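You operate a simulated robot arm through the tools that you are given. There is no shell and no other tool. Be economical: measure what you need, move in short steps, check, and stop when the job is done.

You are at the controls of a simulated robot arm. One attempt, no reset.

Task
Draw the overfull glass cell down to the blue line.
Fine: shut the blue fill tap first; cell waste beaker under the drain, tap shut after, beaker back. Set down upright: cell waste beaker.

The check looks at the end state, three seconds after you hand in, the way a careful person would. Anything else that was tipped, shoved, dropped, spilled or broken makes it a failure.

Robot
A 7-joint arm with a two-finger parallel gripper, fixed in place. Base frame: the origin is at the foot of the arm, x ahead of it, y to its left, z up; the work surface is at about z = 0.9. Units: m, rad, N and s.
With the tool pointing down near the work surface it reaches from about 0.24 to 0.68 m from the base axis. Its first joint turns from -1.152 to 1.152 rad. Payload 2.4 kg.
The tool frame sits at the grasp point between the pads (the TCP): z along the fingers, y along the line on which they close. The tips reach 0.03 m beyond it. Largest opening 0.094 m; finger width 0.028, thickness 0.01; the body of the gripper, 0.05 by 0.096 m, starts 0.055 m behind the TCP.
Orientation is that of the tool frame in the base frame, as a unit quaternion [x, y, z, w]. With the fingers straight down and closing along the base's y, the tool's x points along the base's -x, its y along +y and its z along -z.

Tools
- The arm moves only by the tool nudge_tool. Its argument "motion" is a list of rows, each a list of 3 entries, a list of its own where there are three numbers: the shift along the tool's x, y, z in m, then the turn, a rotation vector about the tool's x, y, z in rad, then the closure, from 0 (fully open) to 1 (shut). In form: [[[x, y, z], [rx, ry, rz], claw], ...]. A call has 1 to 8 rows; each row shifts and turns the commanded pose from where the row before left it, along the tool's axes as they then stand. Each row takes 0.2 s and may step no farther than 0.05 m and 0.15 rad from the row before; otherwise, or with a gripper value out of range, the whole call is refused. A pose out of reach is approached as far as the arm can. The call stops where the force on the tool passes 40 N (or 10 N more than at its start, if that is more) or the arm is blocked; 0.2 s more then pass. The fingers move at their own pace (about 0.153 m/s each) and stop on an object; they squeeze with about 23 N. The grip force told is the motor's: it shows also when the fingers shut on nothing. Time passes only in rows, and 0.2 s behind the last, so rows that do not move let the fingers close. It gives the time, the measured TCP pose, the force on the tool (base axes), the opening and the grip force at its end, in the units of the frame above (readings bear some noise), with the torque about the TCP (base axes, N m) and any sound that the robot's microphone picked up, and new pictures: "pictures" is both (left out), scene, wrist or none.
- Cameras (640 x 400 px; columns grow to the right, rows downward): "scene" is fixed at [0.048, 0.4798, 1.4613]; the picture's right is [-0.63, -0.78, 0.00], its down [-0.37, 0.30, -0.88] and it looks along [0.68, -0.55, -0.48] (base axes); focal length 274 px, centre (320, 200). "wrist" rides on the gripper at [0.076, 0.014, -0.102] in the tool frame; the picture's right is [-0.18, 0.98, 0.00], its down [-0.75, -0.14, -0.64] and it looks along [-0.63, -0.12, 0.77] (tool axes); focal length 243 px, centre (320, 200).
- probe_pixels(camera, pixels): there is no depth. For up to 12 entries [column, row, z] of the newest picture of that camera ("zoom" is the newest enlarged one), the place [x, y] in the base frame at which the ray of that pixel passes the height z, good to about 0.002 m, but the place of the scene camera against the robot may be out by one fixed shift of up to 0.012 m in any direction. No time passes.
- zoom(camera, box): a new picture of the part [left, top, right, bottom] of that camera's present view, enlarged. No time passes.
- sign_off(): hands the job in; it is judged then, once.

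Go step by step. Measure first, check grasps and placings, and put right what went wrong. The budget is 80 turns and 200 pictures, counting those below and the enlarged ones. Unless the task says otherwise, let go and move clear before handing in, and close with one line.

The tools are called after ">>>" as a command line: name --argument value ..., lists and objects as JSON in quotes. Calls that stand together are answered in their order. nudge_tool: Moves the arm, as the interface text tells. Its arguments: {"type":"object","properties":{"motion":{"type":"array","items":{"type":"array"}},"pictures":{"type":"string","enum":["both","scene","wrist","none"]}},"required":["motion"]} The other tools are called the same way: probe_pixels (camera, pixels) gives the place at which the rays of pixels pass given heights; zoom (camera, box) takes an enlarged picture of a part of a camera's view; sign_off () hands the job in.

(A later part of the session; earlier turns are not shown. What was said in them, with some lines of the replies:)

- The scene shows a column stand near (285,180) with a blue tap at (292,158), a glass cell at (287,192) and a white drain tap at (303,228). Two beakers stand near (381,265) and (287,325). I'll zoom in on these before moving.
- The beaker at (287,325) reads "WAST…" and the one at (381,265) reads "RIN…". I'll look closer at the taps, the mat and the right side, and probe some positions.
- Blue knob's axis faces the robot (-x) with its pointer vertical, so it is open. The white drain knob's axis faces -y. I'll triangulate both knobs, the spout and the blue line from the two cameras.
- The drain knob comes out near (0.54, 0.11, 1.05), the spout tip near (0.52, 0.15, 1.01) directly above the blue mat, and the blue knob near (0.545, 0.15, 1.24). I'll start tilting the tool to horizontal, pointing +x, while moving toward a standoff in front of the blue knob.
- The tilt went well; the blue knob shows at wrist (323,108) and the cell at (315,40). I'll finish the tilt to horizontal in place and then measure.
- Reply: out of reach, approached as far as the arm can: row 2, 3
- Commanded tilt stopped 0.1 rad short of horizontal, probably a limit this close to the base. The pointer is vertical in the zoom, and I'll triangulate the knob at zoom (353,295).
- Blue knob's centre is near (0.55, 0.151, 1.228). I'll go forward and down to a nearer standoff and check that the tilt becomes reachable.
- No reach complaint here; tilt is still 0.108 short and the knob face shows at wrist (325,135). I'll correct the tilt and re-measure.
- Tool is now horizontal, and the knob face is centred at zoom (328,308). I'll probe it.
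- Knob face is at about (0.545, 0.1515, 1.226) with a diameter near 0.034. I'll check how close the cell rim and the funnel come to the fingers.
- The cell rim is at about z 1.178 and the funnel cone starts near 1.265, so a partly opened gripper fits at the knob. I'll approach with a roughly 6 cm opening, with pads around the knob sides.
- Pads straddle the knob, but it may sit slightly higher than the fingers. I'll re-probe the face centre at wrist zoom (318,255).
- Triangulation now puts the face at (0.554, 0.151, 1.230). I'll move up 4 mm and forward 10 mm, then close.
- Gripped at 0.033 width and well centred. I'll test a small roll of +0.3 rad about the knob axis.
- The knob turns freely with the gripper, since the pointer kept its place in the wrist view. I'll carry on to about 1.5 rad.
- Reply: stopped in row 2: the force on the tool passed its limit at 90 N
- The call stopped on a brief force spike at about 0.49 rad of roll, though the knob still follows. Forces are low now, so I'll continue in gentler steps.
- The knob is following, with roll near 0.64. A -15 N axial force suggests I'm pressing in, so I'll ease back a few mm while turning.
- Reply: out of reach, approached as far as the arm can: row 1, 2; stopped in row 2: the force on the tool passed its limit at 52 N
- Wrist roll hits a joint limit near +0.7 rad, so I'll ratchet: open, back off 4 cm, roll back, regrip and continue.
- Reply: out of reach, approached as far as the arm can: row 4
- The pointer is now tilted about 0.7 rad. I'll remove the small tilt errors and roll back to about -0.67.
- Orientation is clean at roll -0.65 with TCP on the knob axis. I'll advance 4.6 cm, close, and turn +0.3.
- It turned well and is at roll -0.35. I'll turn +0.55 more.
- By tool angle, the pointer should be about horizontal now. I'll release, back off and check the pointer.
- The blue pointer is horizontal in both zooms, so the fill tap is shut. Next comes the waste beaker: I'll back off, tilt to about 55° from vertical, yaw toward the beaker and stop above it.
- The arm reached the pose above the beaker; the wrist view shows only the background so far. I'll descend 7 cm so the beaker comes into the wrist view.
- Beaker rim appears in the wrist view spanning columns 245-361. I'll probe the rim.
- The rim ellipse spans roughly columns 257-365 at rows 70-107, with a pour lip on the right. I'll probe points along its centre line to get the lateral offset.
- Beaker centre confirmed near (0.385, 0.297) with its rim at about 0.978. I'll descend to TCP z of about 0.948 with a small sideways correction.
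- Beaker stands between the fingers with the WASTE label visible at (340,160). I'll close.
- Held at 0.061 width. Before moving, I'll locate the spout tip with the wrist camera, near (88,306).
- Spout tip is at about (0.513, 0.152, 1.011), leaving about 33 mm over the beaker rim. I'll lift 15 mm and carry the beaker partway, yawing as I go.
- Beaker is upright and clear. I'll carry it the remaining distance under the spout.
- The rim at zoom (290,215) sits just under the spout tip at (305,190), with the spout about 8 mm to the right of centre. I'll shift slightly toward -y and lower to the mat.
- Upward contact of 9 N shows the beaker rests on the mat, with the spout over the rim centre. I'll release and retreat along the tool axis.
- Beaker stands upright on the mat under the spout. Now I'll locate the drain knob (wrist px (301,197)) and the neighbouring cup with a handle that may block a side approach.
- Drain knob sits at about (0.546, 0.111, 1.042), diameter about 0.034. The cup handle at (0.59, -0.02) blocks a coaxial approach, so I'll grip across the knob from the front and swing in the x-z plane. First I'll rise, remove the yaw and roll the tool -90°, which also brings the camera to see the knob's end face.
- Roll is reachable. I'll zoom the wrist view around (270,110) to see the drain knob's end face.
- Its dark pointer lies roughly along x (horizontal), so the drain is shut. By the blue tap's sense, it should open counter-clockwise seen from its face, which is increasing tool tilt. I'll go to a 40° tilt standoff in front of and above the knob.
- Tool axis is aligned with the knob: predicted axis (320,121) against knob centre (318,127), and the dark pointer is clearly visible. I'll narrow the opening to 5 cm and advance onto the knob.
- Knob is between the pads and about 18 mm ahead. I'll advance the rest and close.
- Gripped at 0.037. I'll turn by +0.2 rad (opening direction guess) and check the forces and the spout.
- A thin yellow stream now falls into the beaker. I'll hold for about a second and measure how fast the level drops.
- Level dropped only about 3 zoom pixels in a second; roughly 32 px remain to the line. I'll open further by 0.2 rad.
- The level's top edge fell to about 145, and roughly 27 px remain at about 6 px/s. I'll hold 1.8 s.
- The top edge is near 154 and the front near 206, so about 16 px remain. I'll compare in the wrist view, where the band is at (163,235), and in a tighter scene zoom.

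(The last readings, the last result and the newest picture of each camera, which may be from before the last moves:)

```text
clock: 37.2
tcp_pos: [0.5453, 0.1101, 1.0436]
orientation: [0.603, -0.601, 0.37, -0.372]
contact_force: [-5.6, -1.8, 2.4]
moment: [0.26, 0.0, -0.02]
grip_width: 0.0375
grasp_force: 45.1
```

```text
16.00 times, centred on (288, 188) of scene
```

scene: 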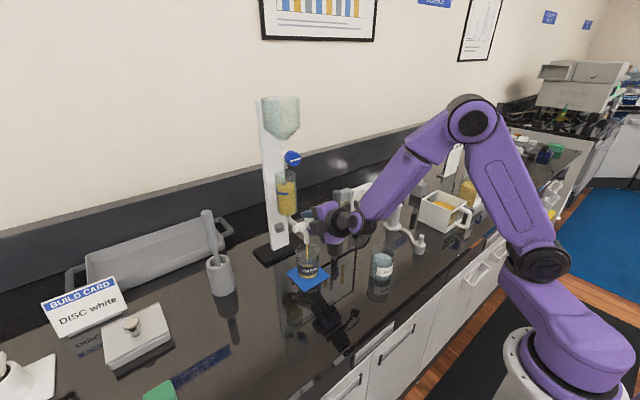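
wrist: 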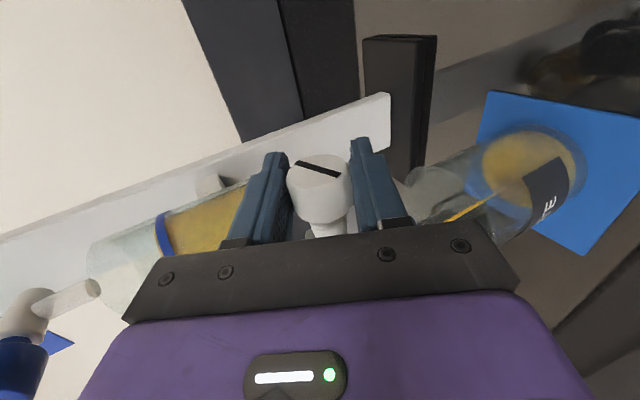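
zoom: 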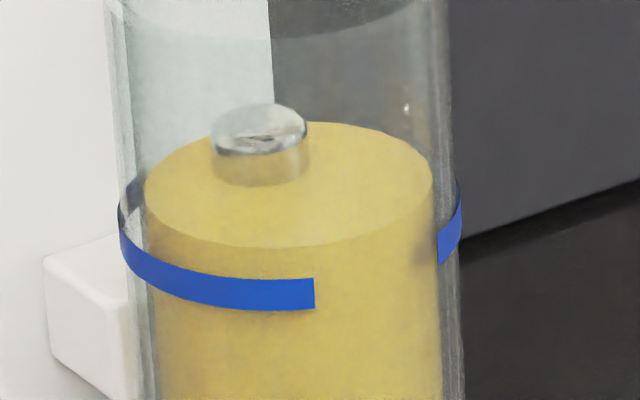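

In the 16x view the liquid ellipse centre is at y≈185 and the band ring's centre at about 216, leaving around 2.4 s at this rate. I'll hold 1.2 s and re-measure.

>>> nudge_tool --motion '[[[0, 0, 0], [0, 0, 0], 0.8], [[0, 0, 0], [0, 0, 0], 0.8], [[0, 0, 0], [0, 0, 0], 0.8], [[0, 0, 0], [0, 0, 0], 0.8], [[0, 0, 0], [0, 0, 0], 0.8]]' --pictures "none"

>>> zoom --camera "wrist" --box '[90, 170, 250, 290]'

>>> zoom --camera "scene" --box '[276, 178, 300, 198]'

```text
clock: 38.4
tcp_pos: [0.5467, 0.1109, 1.0442]
orientation: [0.603, -0.601, 0.371, -0.371]
contact_force: [-7.1, -2.5, -0.4]
moment: [-0.03, 0.03, 0.02]
grip_width: 0.0375
grasp_force: 44.8
```

```text
3.33 times, centred on (170, 230) of wrist
```

zoom: 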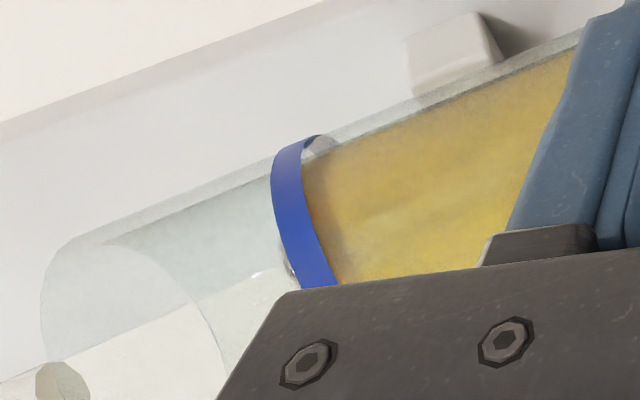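

```text
16.00 times, centred on (288, 188) of scene
```

zoom: 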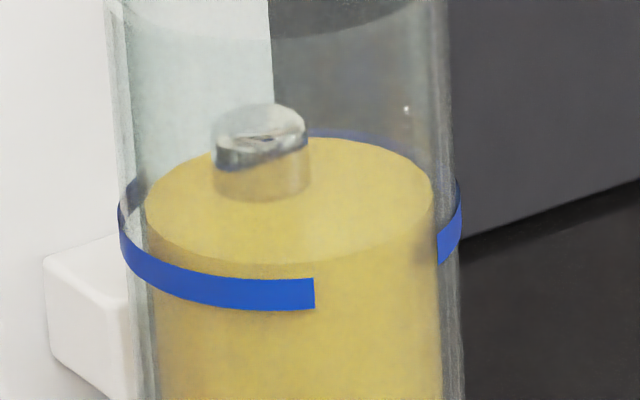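

The band's back edge now shows just above the liquid, and about 16 px remain at 12.5 px/s. I'll hold 0.6 s and then turn back to the original angle.

>>> nudge_tool --motion '[[[0, 0, 0], [0, 0, 0], 0.8], [[0, 0, 0], [0, 0, 0], 0.8], [[0, 0, 0], [0, 0, 0], 0.8], [[0, 0, 0], [-0.137, 0, 0], 0.8], [[0, 0, 0], [-0.137, 0, 0], 0.8], [[0, 0, 0], [-0.137, 0, 0], 0.8], [[0, 0, 0], [0, 0, 0], 0.8]]' --pictures "none"

>>> zoom --camera "scene" --box '[250, 180, 370, 280]'

>>> zoom --camera "scene" --box '[276, 178, 300, 198]'

>>> zoom --camera "wrist" --box '[220, 80, 420, 230]'

```text
clock: 40.0
tcp_pos: [0.5458, 0.1099, 1.0452]
orientation: [0.666, -0.664, 0.241, -0.242]
contact_force: [-3.5, 2.9, 5.9]
moment: [-1.07, 0.01, -0.74]
grip_width: 0.0374
grasp_force: 45.6
```

```text
4.00 times, centred on (310, 230) of scene
```

zoom: 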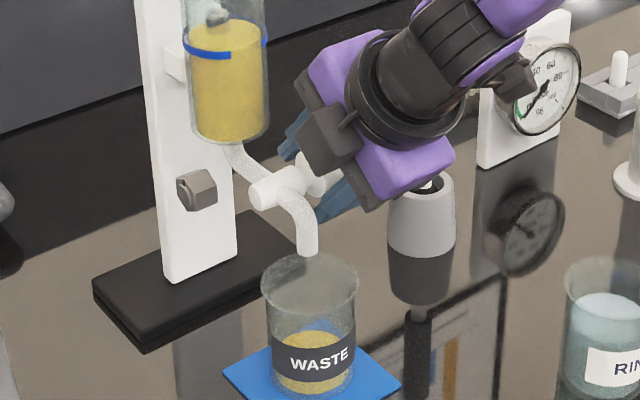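

```text
16.00 times, centred on (288, 188) of scene
```

zoom: 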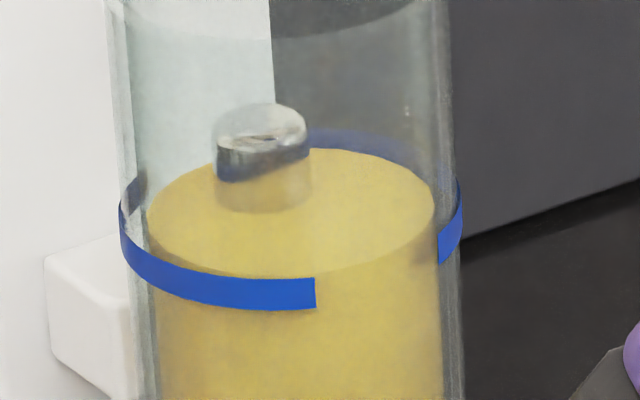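

```text
2.67 times, centred on (320, 155) of wrist
```

zoom: 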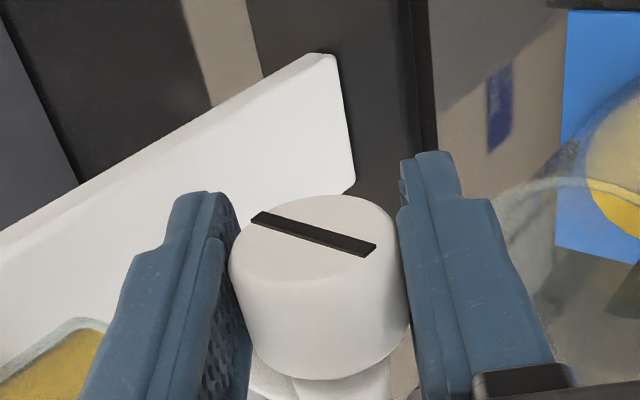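

The stream has stopped and the level lies inside the band, about 1-1.5 mm above its middle (liquid centre at y≈211, target about 217). I'll do one short trickle and shut again.

>>> nudge_tool --motion '[[[0, 0, 0], [0.105, 0, 0], 0.8], [[0, 0, 0], [0.105, 0, 0], 0.8], [[0, 0, 0], [0, 0, 0], 0.8], [[0, 0, 0], [0, 0, 0], 0.8], [[0, 0, 0], [-0.105, 0, 0], 0.8], [[0, 0, 0], [-0.105, 0, 0], 0.8], [[0, 0, 0], [0, 0, 0], 0.8]]' --pictures "none"

>>> zoom --camera "scene" --box '[276, 178, 300, 198]'

>>> zoom --camera "wrist" --box '[220, 80, 420, 230]'

```text
clock: 41.6
tcp_pos: [0.5465, 0.1123, 1.0461]
orientation: [0.665, -0.664, 0.24, -0.242]
contact_force: [-0.6, 9.9, 14.4]
moment: [-0.32, -0.03, -0.68]
grip_width: 0.0376
grasp_force: 45.4
```

```text
16.00 times, centred on (288, 188) of scene
```

zoom: 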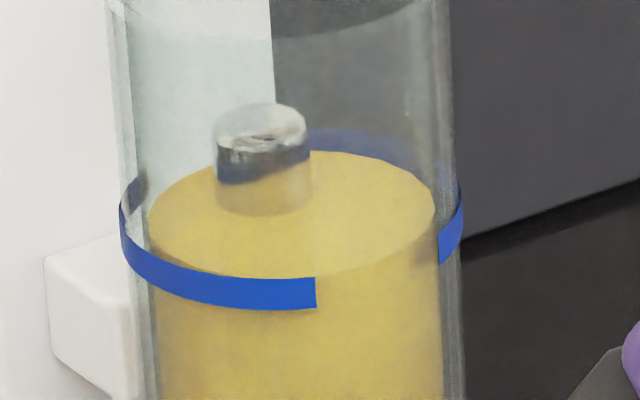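

```text
2.67 times, centred on (320, 155) of wrist
```

zoom: 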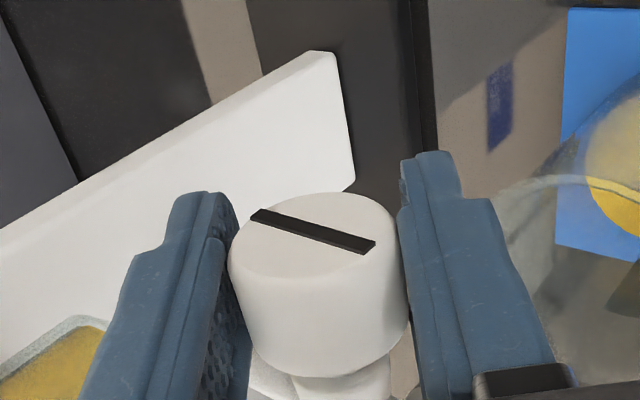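

Level is now near mid-band (ellipse centre about 214), and the pointer is back at its original angle. I'll release the knob and back away along the tool axis.

>>> nudge_tool --motion '[[[0, 0, 0], [0, 0, 0], 0.5], [[0, 0, 0], [0, 0, 0], 0.46], [[0, 0, 0], [0, 0, 0], 0.46], [[0, 0, -0.03], [0, 0, 0], 0.46], [[0, 0, -0.04], [0, 0, 0], 0.46], [[0, 0, -0.04], [0, 0, 0], 0.46], [[0, 0, 0], [0, 0, 0], 0.46]]'

>>> zoom --camera "wrist" --box '[220, 60, 380, 185]'

>>> zoom --camera "scene" --box '[276, 178, 300, 198]'

>>> zoom --camera "scene" --box '[250, 180, 370, 280]'

```text
clock: 43.2
tcp_pos: [0.4744, 0.1117, 1.1295]
orientation: [0.666, -0.664, 0.241, -0.24]
contact_force: [0.2, -0.8, 0.4]
moment: [0.02, 0.0, 0.0]
grip_width: 0.0508
grasp_force: 0.0
```

scene: 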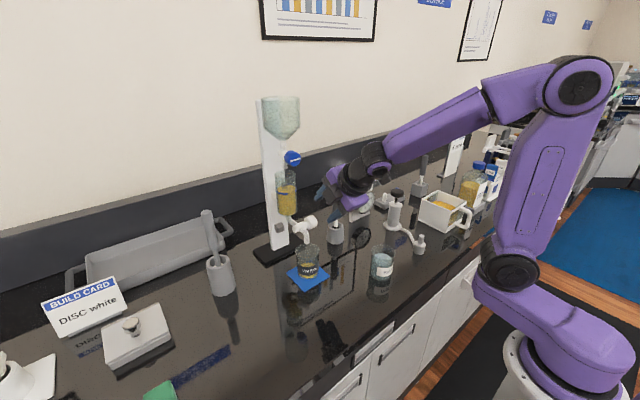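
wrist: 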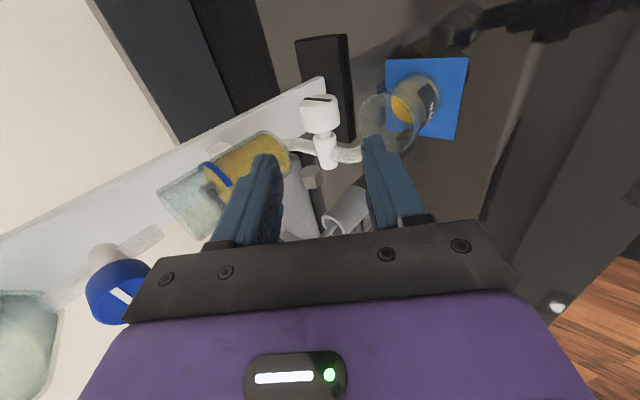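

```text
3.20 times, centred on (300, 122) of wrist
```

zoom: 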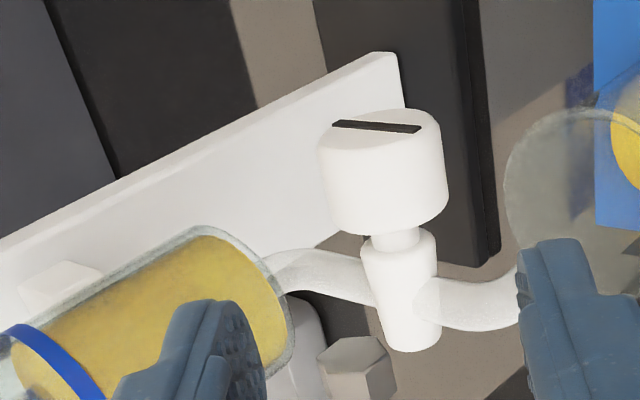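

```text
16.00 times, centred on (288, 188) of scene
```

zoom: 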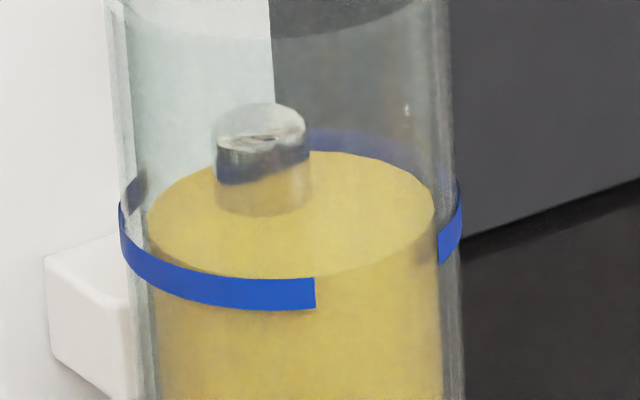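

```text
4.00 times, centred on (310, 230) of scene
```

zoom: 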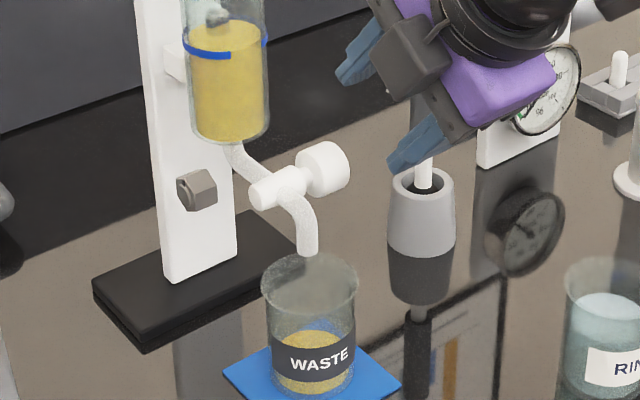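

No stream, the level is steady at mid-band, and the pointer is as it was at the start. I'll retrace to the beaker-grasp orientation.

>>> nudge_tool --motion '[[[-0.0055, 0.0391, -0.0133], [0, 0, 0], 0.3], [[-0.0055, 0.0391, -0.0133], [0, 0, 0], 0.1], [[0, 0, 0], [0.137, 0, 0], 0.1], [[0, 0, 0], [0.137, 0, 0], 0.1], [[0, 0, 0], [0, 0, 0.15], 0.1], [[0, 0, 0], [0, 0, 0.15], 0.1], [[0, 0, 0], [0, 0, 0.15], 0.1], [[0, 0, 0], [0, 0, 0.15], 0.1]]' --pictures "none"

>>> nudge_tool --motion '[[[0, 0, 0], [0, 0, 0.15], 0.1], [[0, 0, 0], [0, 0, 0.15], 0.1], [[0, 0, 0], [0, 0, 0.15], 0.1], [[0, 0, 0], [0, 0, 0.15], 0.1], [[0, 0, 0], [0, 0, 0.15], 0.1], [[0, 0, 0], [0, 0, 0.15], 0.1], [[0, 0, 0], [0, 0, 0.071], 0.1]]'

```text
clock: 45.0
tcp_pos: [0.3997, 0.1214, 1.0991]
orientation: [-0.413, 0.783, -0.216, 0.412]
contact_force: [0.0, 0.3, -0.1]
moment: [-0.01, 0.0, -0.01]
grip_width: 0.0846
grasp_force: 0.2
```

```text
clock: 46.6
tcp_pos: [0.3971, 0.1218, 1.0992]
orientation: [-0.001, 0.885, 0.001, 0.465]
contact_force: [0.1, -0.8, 0.8]
moment: [-0.01, 0.0, -0.01]
grip_width: 0.0847
grasp_force: 0.0
```

scene: 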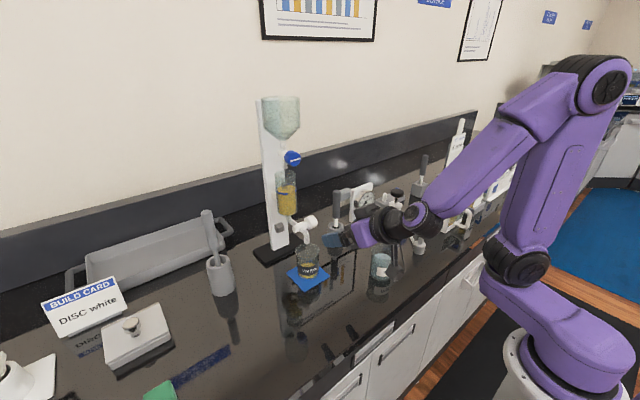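
wrist: 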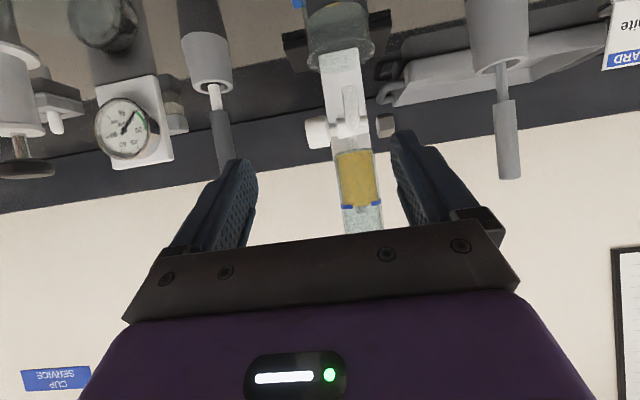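

Orientation restored. I'll yaw back by 0.197, drop to the earlier retreat point and check alignment before entering.

>>> nudge_tool --motion '[[[0.0283, 0, 0.0194], [-0.0813, 0, -0.0555], 0.0], [[0.0283, 0, 0.0194], [-0.0813, 0, -0.0555], 0.0], [[0, 0, 0], [0, 0, 0], 0.0]]'

>>> zoom --camera "scene" --box '[276, 178, 300, 198]'

```text
clock: 47.4
tcp_pos: [0.399, 0.121, 1.0301]
orientation: [-0.088, 0.881, 0.047, 0.463]
contact_force: [0.3, 0.2, 0.2]
moment: [0.01, 0.02, -0.03]
grip_width: 0.0937
grasp_force: 0.1
```

scene: 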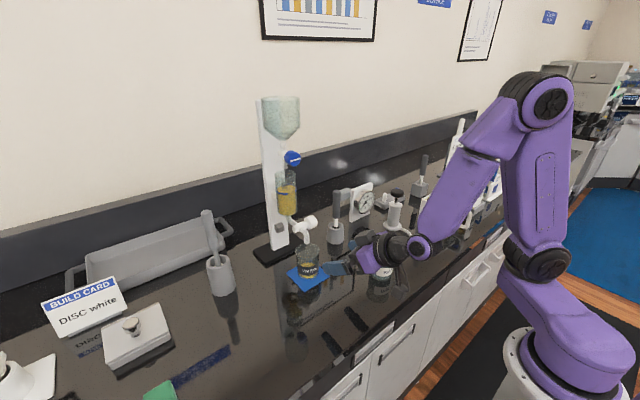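
wrist: 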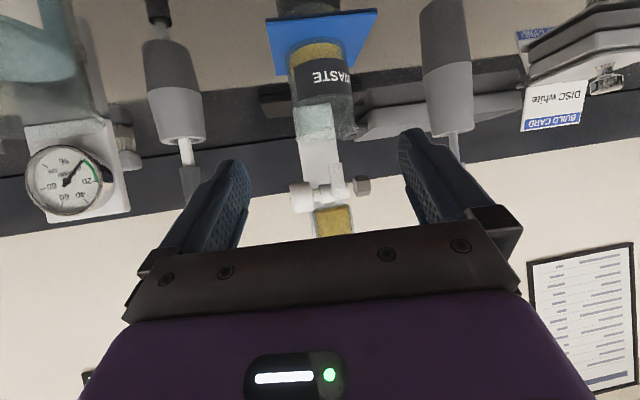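

```text
16.00 times, centred on (288, 188) of scene
```

zoom: 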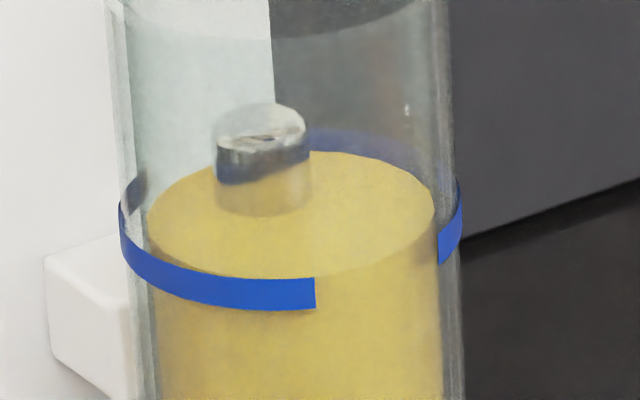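

Level still steady and the view matches my earlier retreat pose. I'll move in along the tool axis and close on the beaker.

>>> nudge_tool --motion '[[[0, 0.002, 0.05], [0, 0, 0], 0], [[0, 0.001, 0.05], [0, 0, 0], 0], [[0, 0, 0.037], [0, 0, 0], 0], [[0, 0, 0], [0, 0, 0], 0], [[0, 0, 0], [0, 0, 0], 0.5], [[0, 0, 0], [0, 0, 0], 0.5], [[0, 0, 0], [0, 0, 0], 0.5]]'

>>> zoom --camera "scene" --box '[250, 200, 370, 290]'

```text
clock: 49.0
tcp_pos: [0.5078, 0.1455, 0.9523]
orientation: [-0.088, 0.881, 0.046, 0.463]
contact_force: [-0.7, -0.4, 0.4]
moment: [0.01, 0.04, 0.04]
grip_width: 0.0609
grasp_force: 23.0
```

scene: 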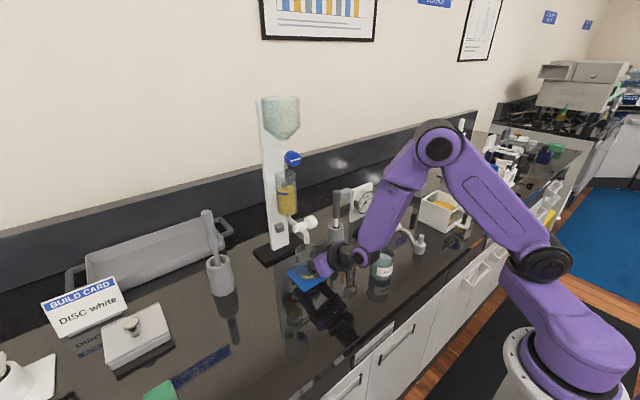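
wrist: 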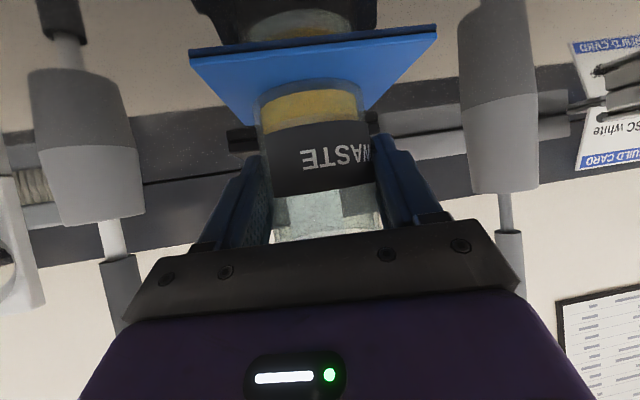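

```text
4.44 times, centred on (310, 245) of scene
```

zoom: 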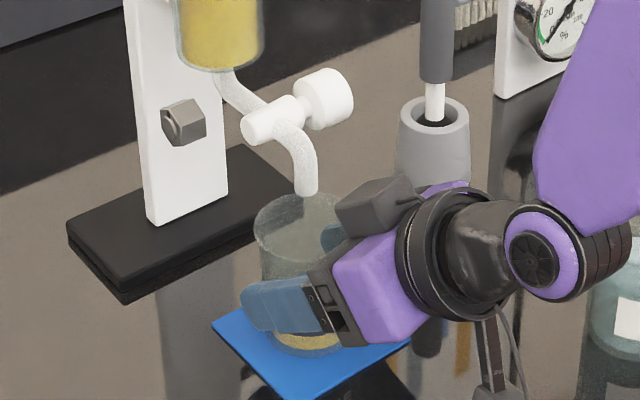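

The beaker is held with waste liquid inside. I'll lift about 14 mm and carry it gently back toward its original spot.

>>> nudge_tool --motion '[[[-0.0058, 0, -0.004], [0, 0, 0], 0.5], [[-0.0058, 0, -0.004], [0, 0, 0], 0.5], [[0.0065, 0.0213, -0.0095], [-0.0413, 0, -0.0283], 0.5], [[0.0059, 0.0218, -0.0087], [-0.0413, 0, -0.0283], 0.5], [[0.0053, 0.0223, -0.0077], [-0.0413, 0, -0.0283], 0.5], [[0.0047, 0.0228, -0.0068], [-0.0413, 0, -0.0283], 0.5]]' --pictures "scene"

>>> nudge_tool --motion '[[[0.004, 0.0231, -0.0059], [-0.0413, 0, -0.0283], 0.5], [[0.0034, 0.0235, -0.0049], [-0.0413, 0, -0.0283], 0.5], [[0.0027, 0.0237, -0.0039], [-0.0413, 0, -0.0283], 0.5], [[0.002, 0.024, -0.0029], [-0.0413, 0, -0.0283], 0.5], [[0, 0, 0], [0, 0, 0], 0.5]]'

```text
clock: 50.4
tcp_pos: [0.4457, 0.2206, 0.9663]
orientation: [-0.176, 0.867, 0.092, 0.456]
contact_force: [0.1, -0.7, -2.8]
moment: [-0.01, -0.03, 0.0]
grip_width: 0.0606
grasp_force: 22.7
```

scene: 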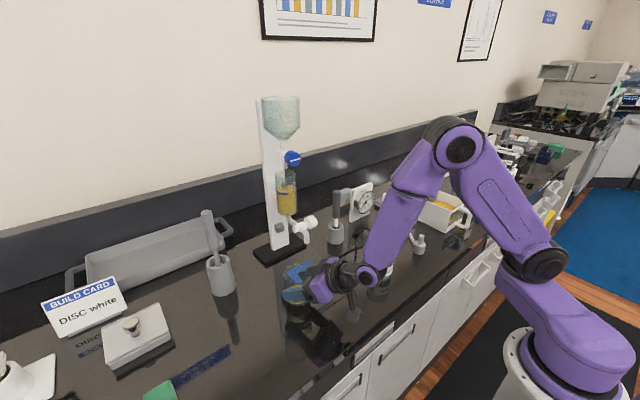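

```text
clock: 51.6
tcp_pos: [0.3837, 0.2947, 0.9671]
orientation: [-0.262, 0.845, 0.138, 0.445]
contact_force: [-0.3, 1.0, -1.7]
moment: [-0.02, -0.04, 0.03]
grip_width: 0.0607
grasp_force: 22.4
```

scene: 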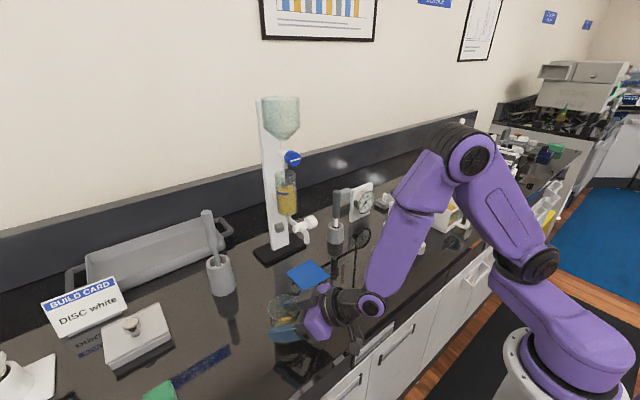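
wrist: 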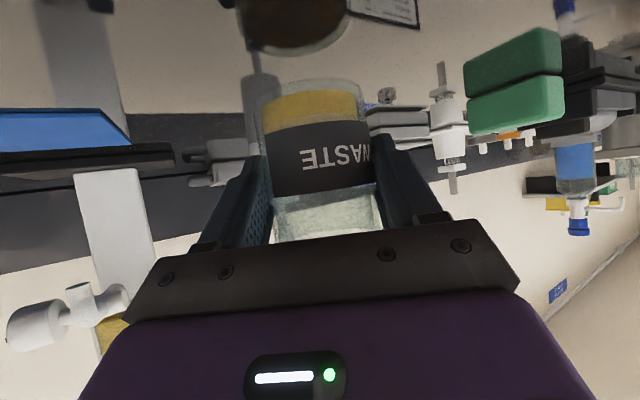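

TCP is back at the original (0.384, 0.295). I'll lower gently until contact.

>>> nudge_tool --motion '[[[0.0066, 0, 0.0045], [0, 0, 0], 0.5], [[0.0058, 0, 0.004], [0, 0, 0], 0.5], [[0.0016, 0, 0.0011], [0, 0, 0], 0.5], [[0, 0, 0], [0, 0, 0], 0.5]]' --pictures "wrist"

>>> zoom --camera "wrist" --box '[200, 0, 440, 150]'

```text
clock: 52.6
tcp_pos: [0.3842, 0.2952, 0.9506]
orientation: [-0.261, 0.846, 0.137, 0.445]
contact_force: [0.3, 0.8, -0.5]
moment: [0.04, 0.0, 0.03]
grip_width: 0.0609
grasp_force: 23.3
```

wrist: 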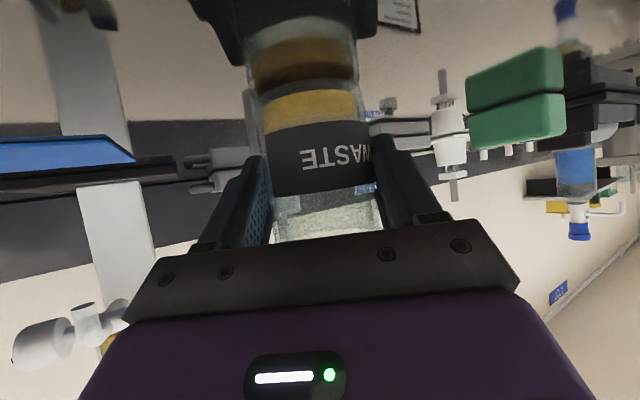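

```text
2.67 times, centred on (320, 75) of wrist
```

zoom: 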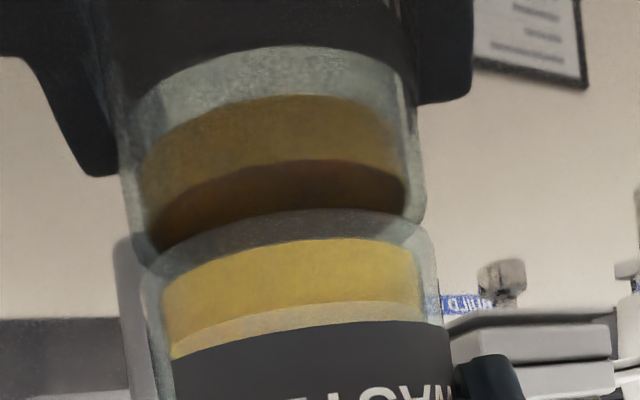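

Beaker nearly meets its reflection, but there's no contact force yet. I'll lower another 2-3 mm in fine steps.

>>> nudge_tool --motion '[[[0.001, 0, 0.0007], [0, 0, 0], 0.5], [[0.001, 0, 0.0007], [0, 0, 0], 0.5], [[0, 0, 0], [0, 0, 0], 0.5]]' --pictures "none"

```text
clock: 53.4
tcp_pos: [0.3843, 0.2952, 0.9491]
orientation: [-0.261, 0.845, 0.138, 0.446]
contact_force: [-2.9, -1.8, 11.2]
moment: [-0.33, 0.03, -0.08]
grip_width: 0.0606
grasp_force: 23.1
```

Contact of 11 N upward means the beaker is down. I'll release and retreat up and back.

>>> nudge_tool --motion '[[[0, 0, 0], [0, 0, 0], 0.3], [[0, 0, 0], [0, 0, 0], 0], [[0, 0, 0], [0, 0, 0], 0], [[-0.0247, 0, -0.017], [0, 0, 0], 0], [[-0.033, 0, -0.0226], [0, 0, 0], 0], [[-0.033, 0, -0.0226], [0, 0, 0], 0], [[-0.033, 0, -0.0226], [0, 0, 0], 0]]'

>>> zoom --camera "scene" --box '[220, 200, 380, 360]'

>>> zoom --camera "scene" --box '[276, 178, 300, 198]'

```text
clock: 55.0
tcp_pos: [0.3843, 0.295, 1.098]
orientation: [-0.262, 0.846, 0.138, 0.444]
contact_force: [-0.5, -0.5, 0.5]
moment: [-0.03, -0.01, 0.03]
grip_width: 0.0939
grasp_force: 0.1
```

scene: 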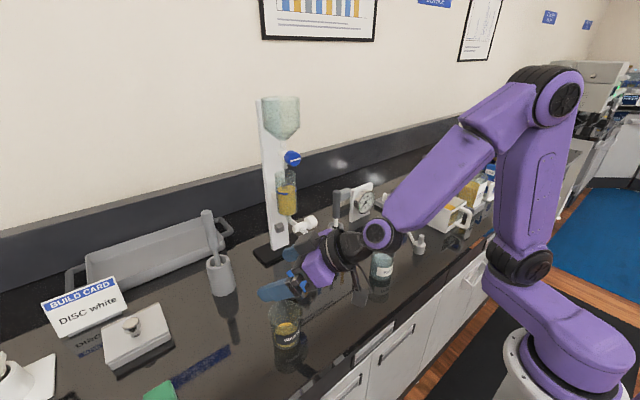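
wrist: 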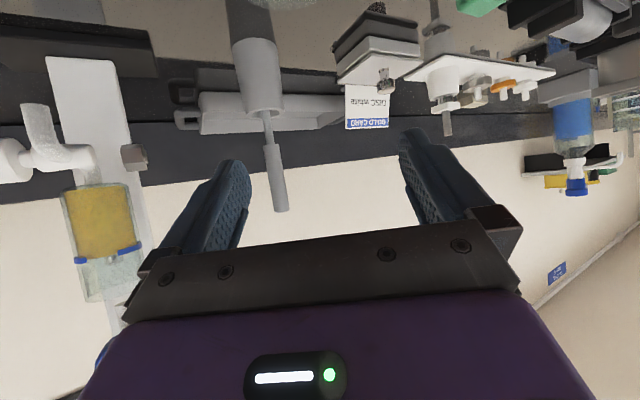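

```text
2.50 times, centred on (300, 280) of scene
```

zoom: 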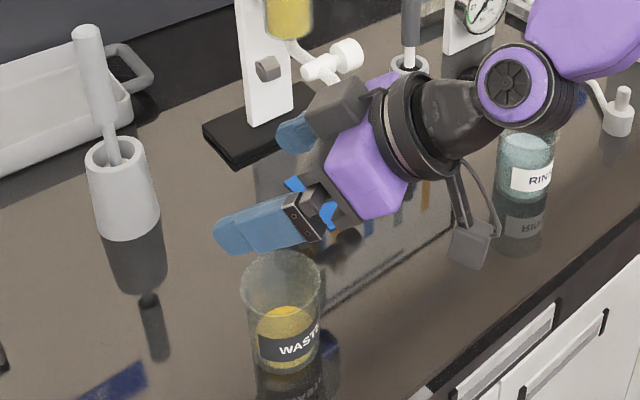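

```text
16.00 times, centred on (288, 188) of scene
```

zoom: 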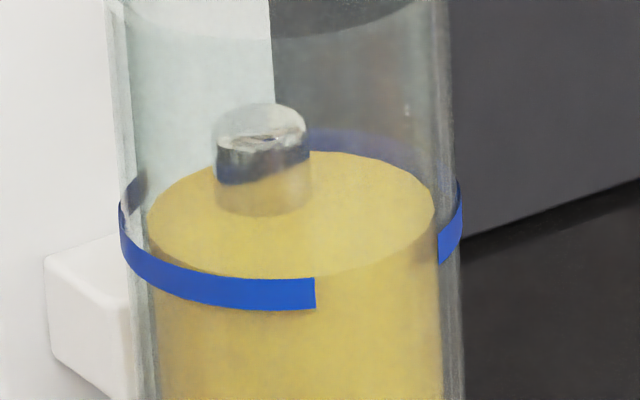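

Beaker is upright at its original spot and the level is steady. I'll rise clear and take a last look at the level from the side, the mat and the taps.

>>> zoom --camera "wrist" --box '[40, 170, 170, 310]'

>>> nudge_tool --motion '[[[-0.033, 0, -0.0226], [0, 0, 0], 0], [[-0.033, 0, -0.0226], [0, 0, 0], 0], [[-0.033, 0, -0.0226], [0, 0, 0], 0]]' --pictures "scene"

>>> zoom --camera "scene" --box '[240, 140, 380, 360]'

```text
2.86 times, centred on (105, 240) of wrist
```

zoom: 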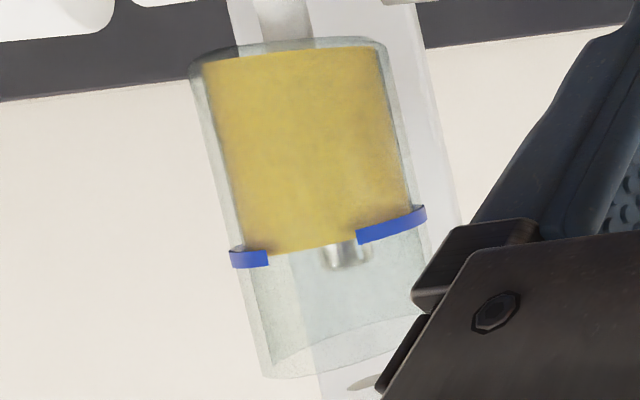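

```text
clock: 55.8
tcp_pos: [0.3842, 0.2944, 1.2187]
orientation: [-0.261, 0.845, 0.139, 0.445]
contact_force: [0.3, 0.2, -0.5]
moment: [-0.03, -0.01, 0.04]
grip_width: 0.0937
grasp_force: 0.1
```

scene: 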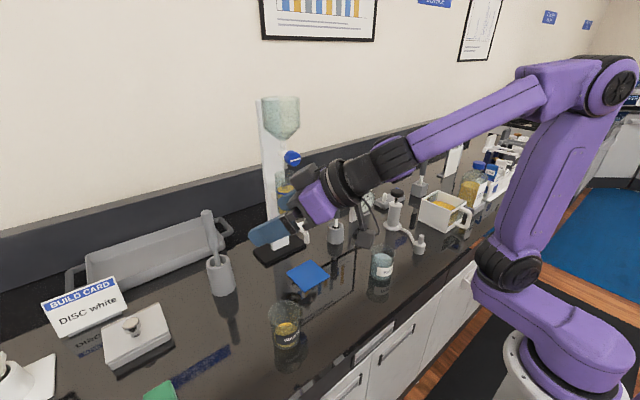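

```text
1.82 times, centred on (310, 250) of scene
```

zoom: 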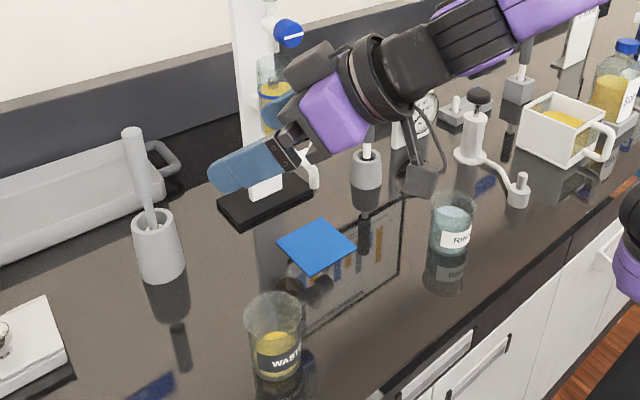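

From the side, the liquid surface lies within the blue band (zoom (310,245)). Both taps are shut, the mat is clean, the waste beaker is upright in its place, and the arm is clear, so I'm handing in.

>>> sign_off

```text
The job is handed in.
```

The glass cell is drawn down to the blue line, both taps are shut, and the waste beaker is back upright at its original spot with no spills seen.
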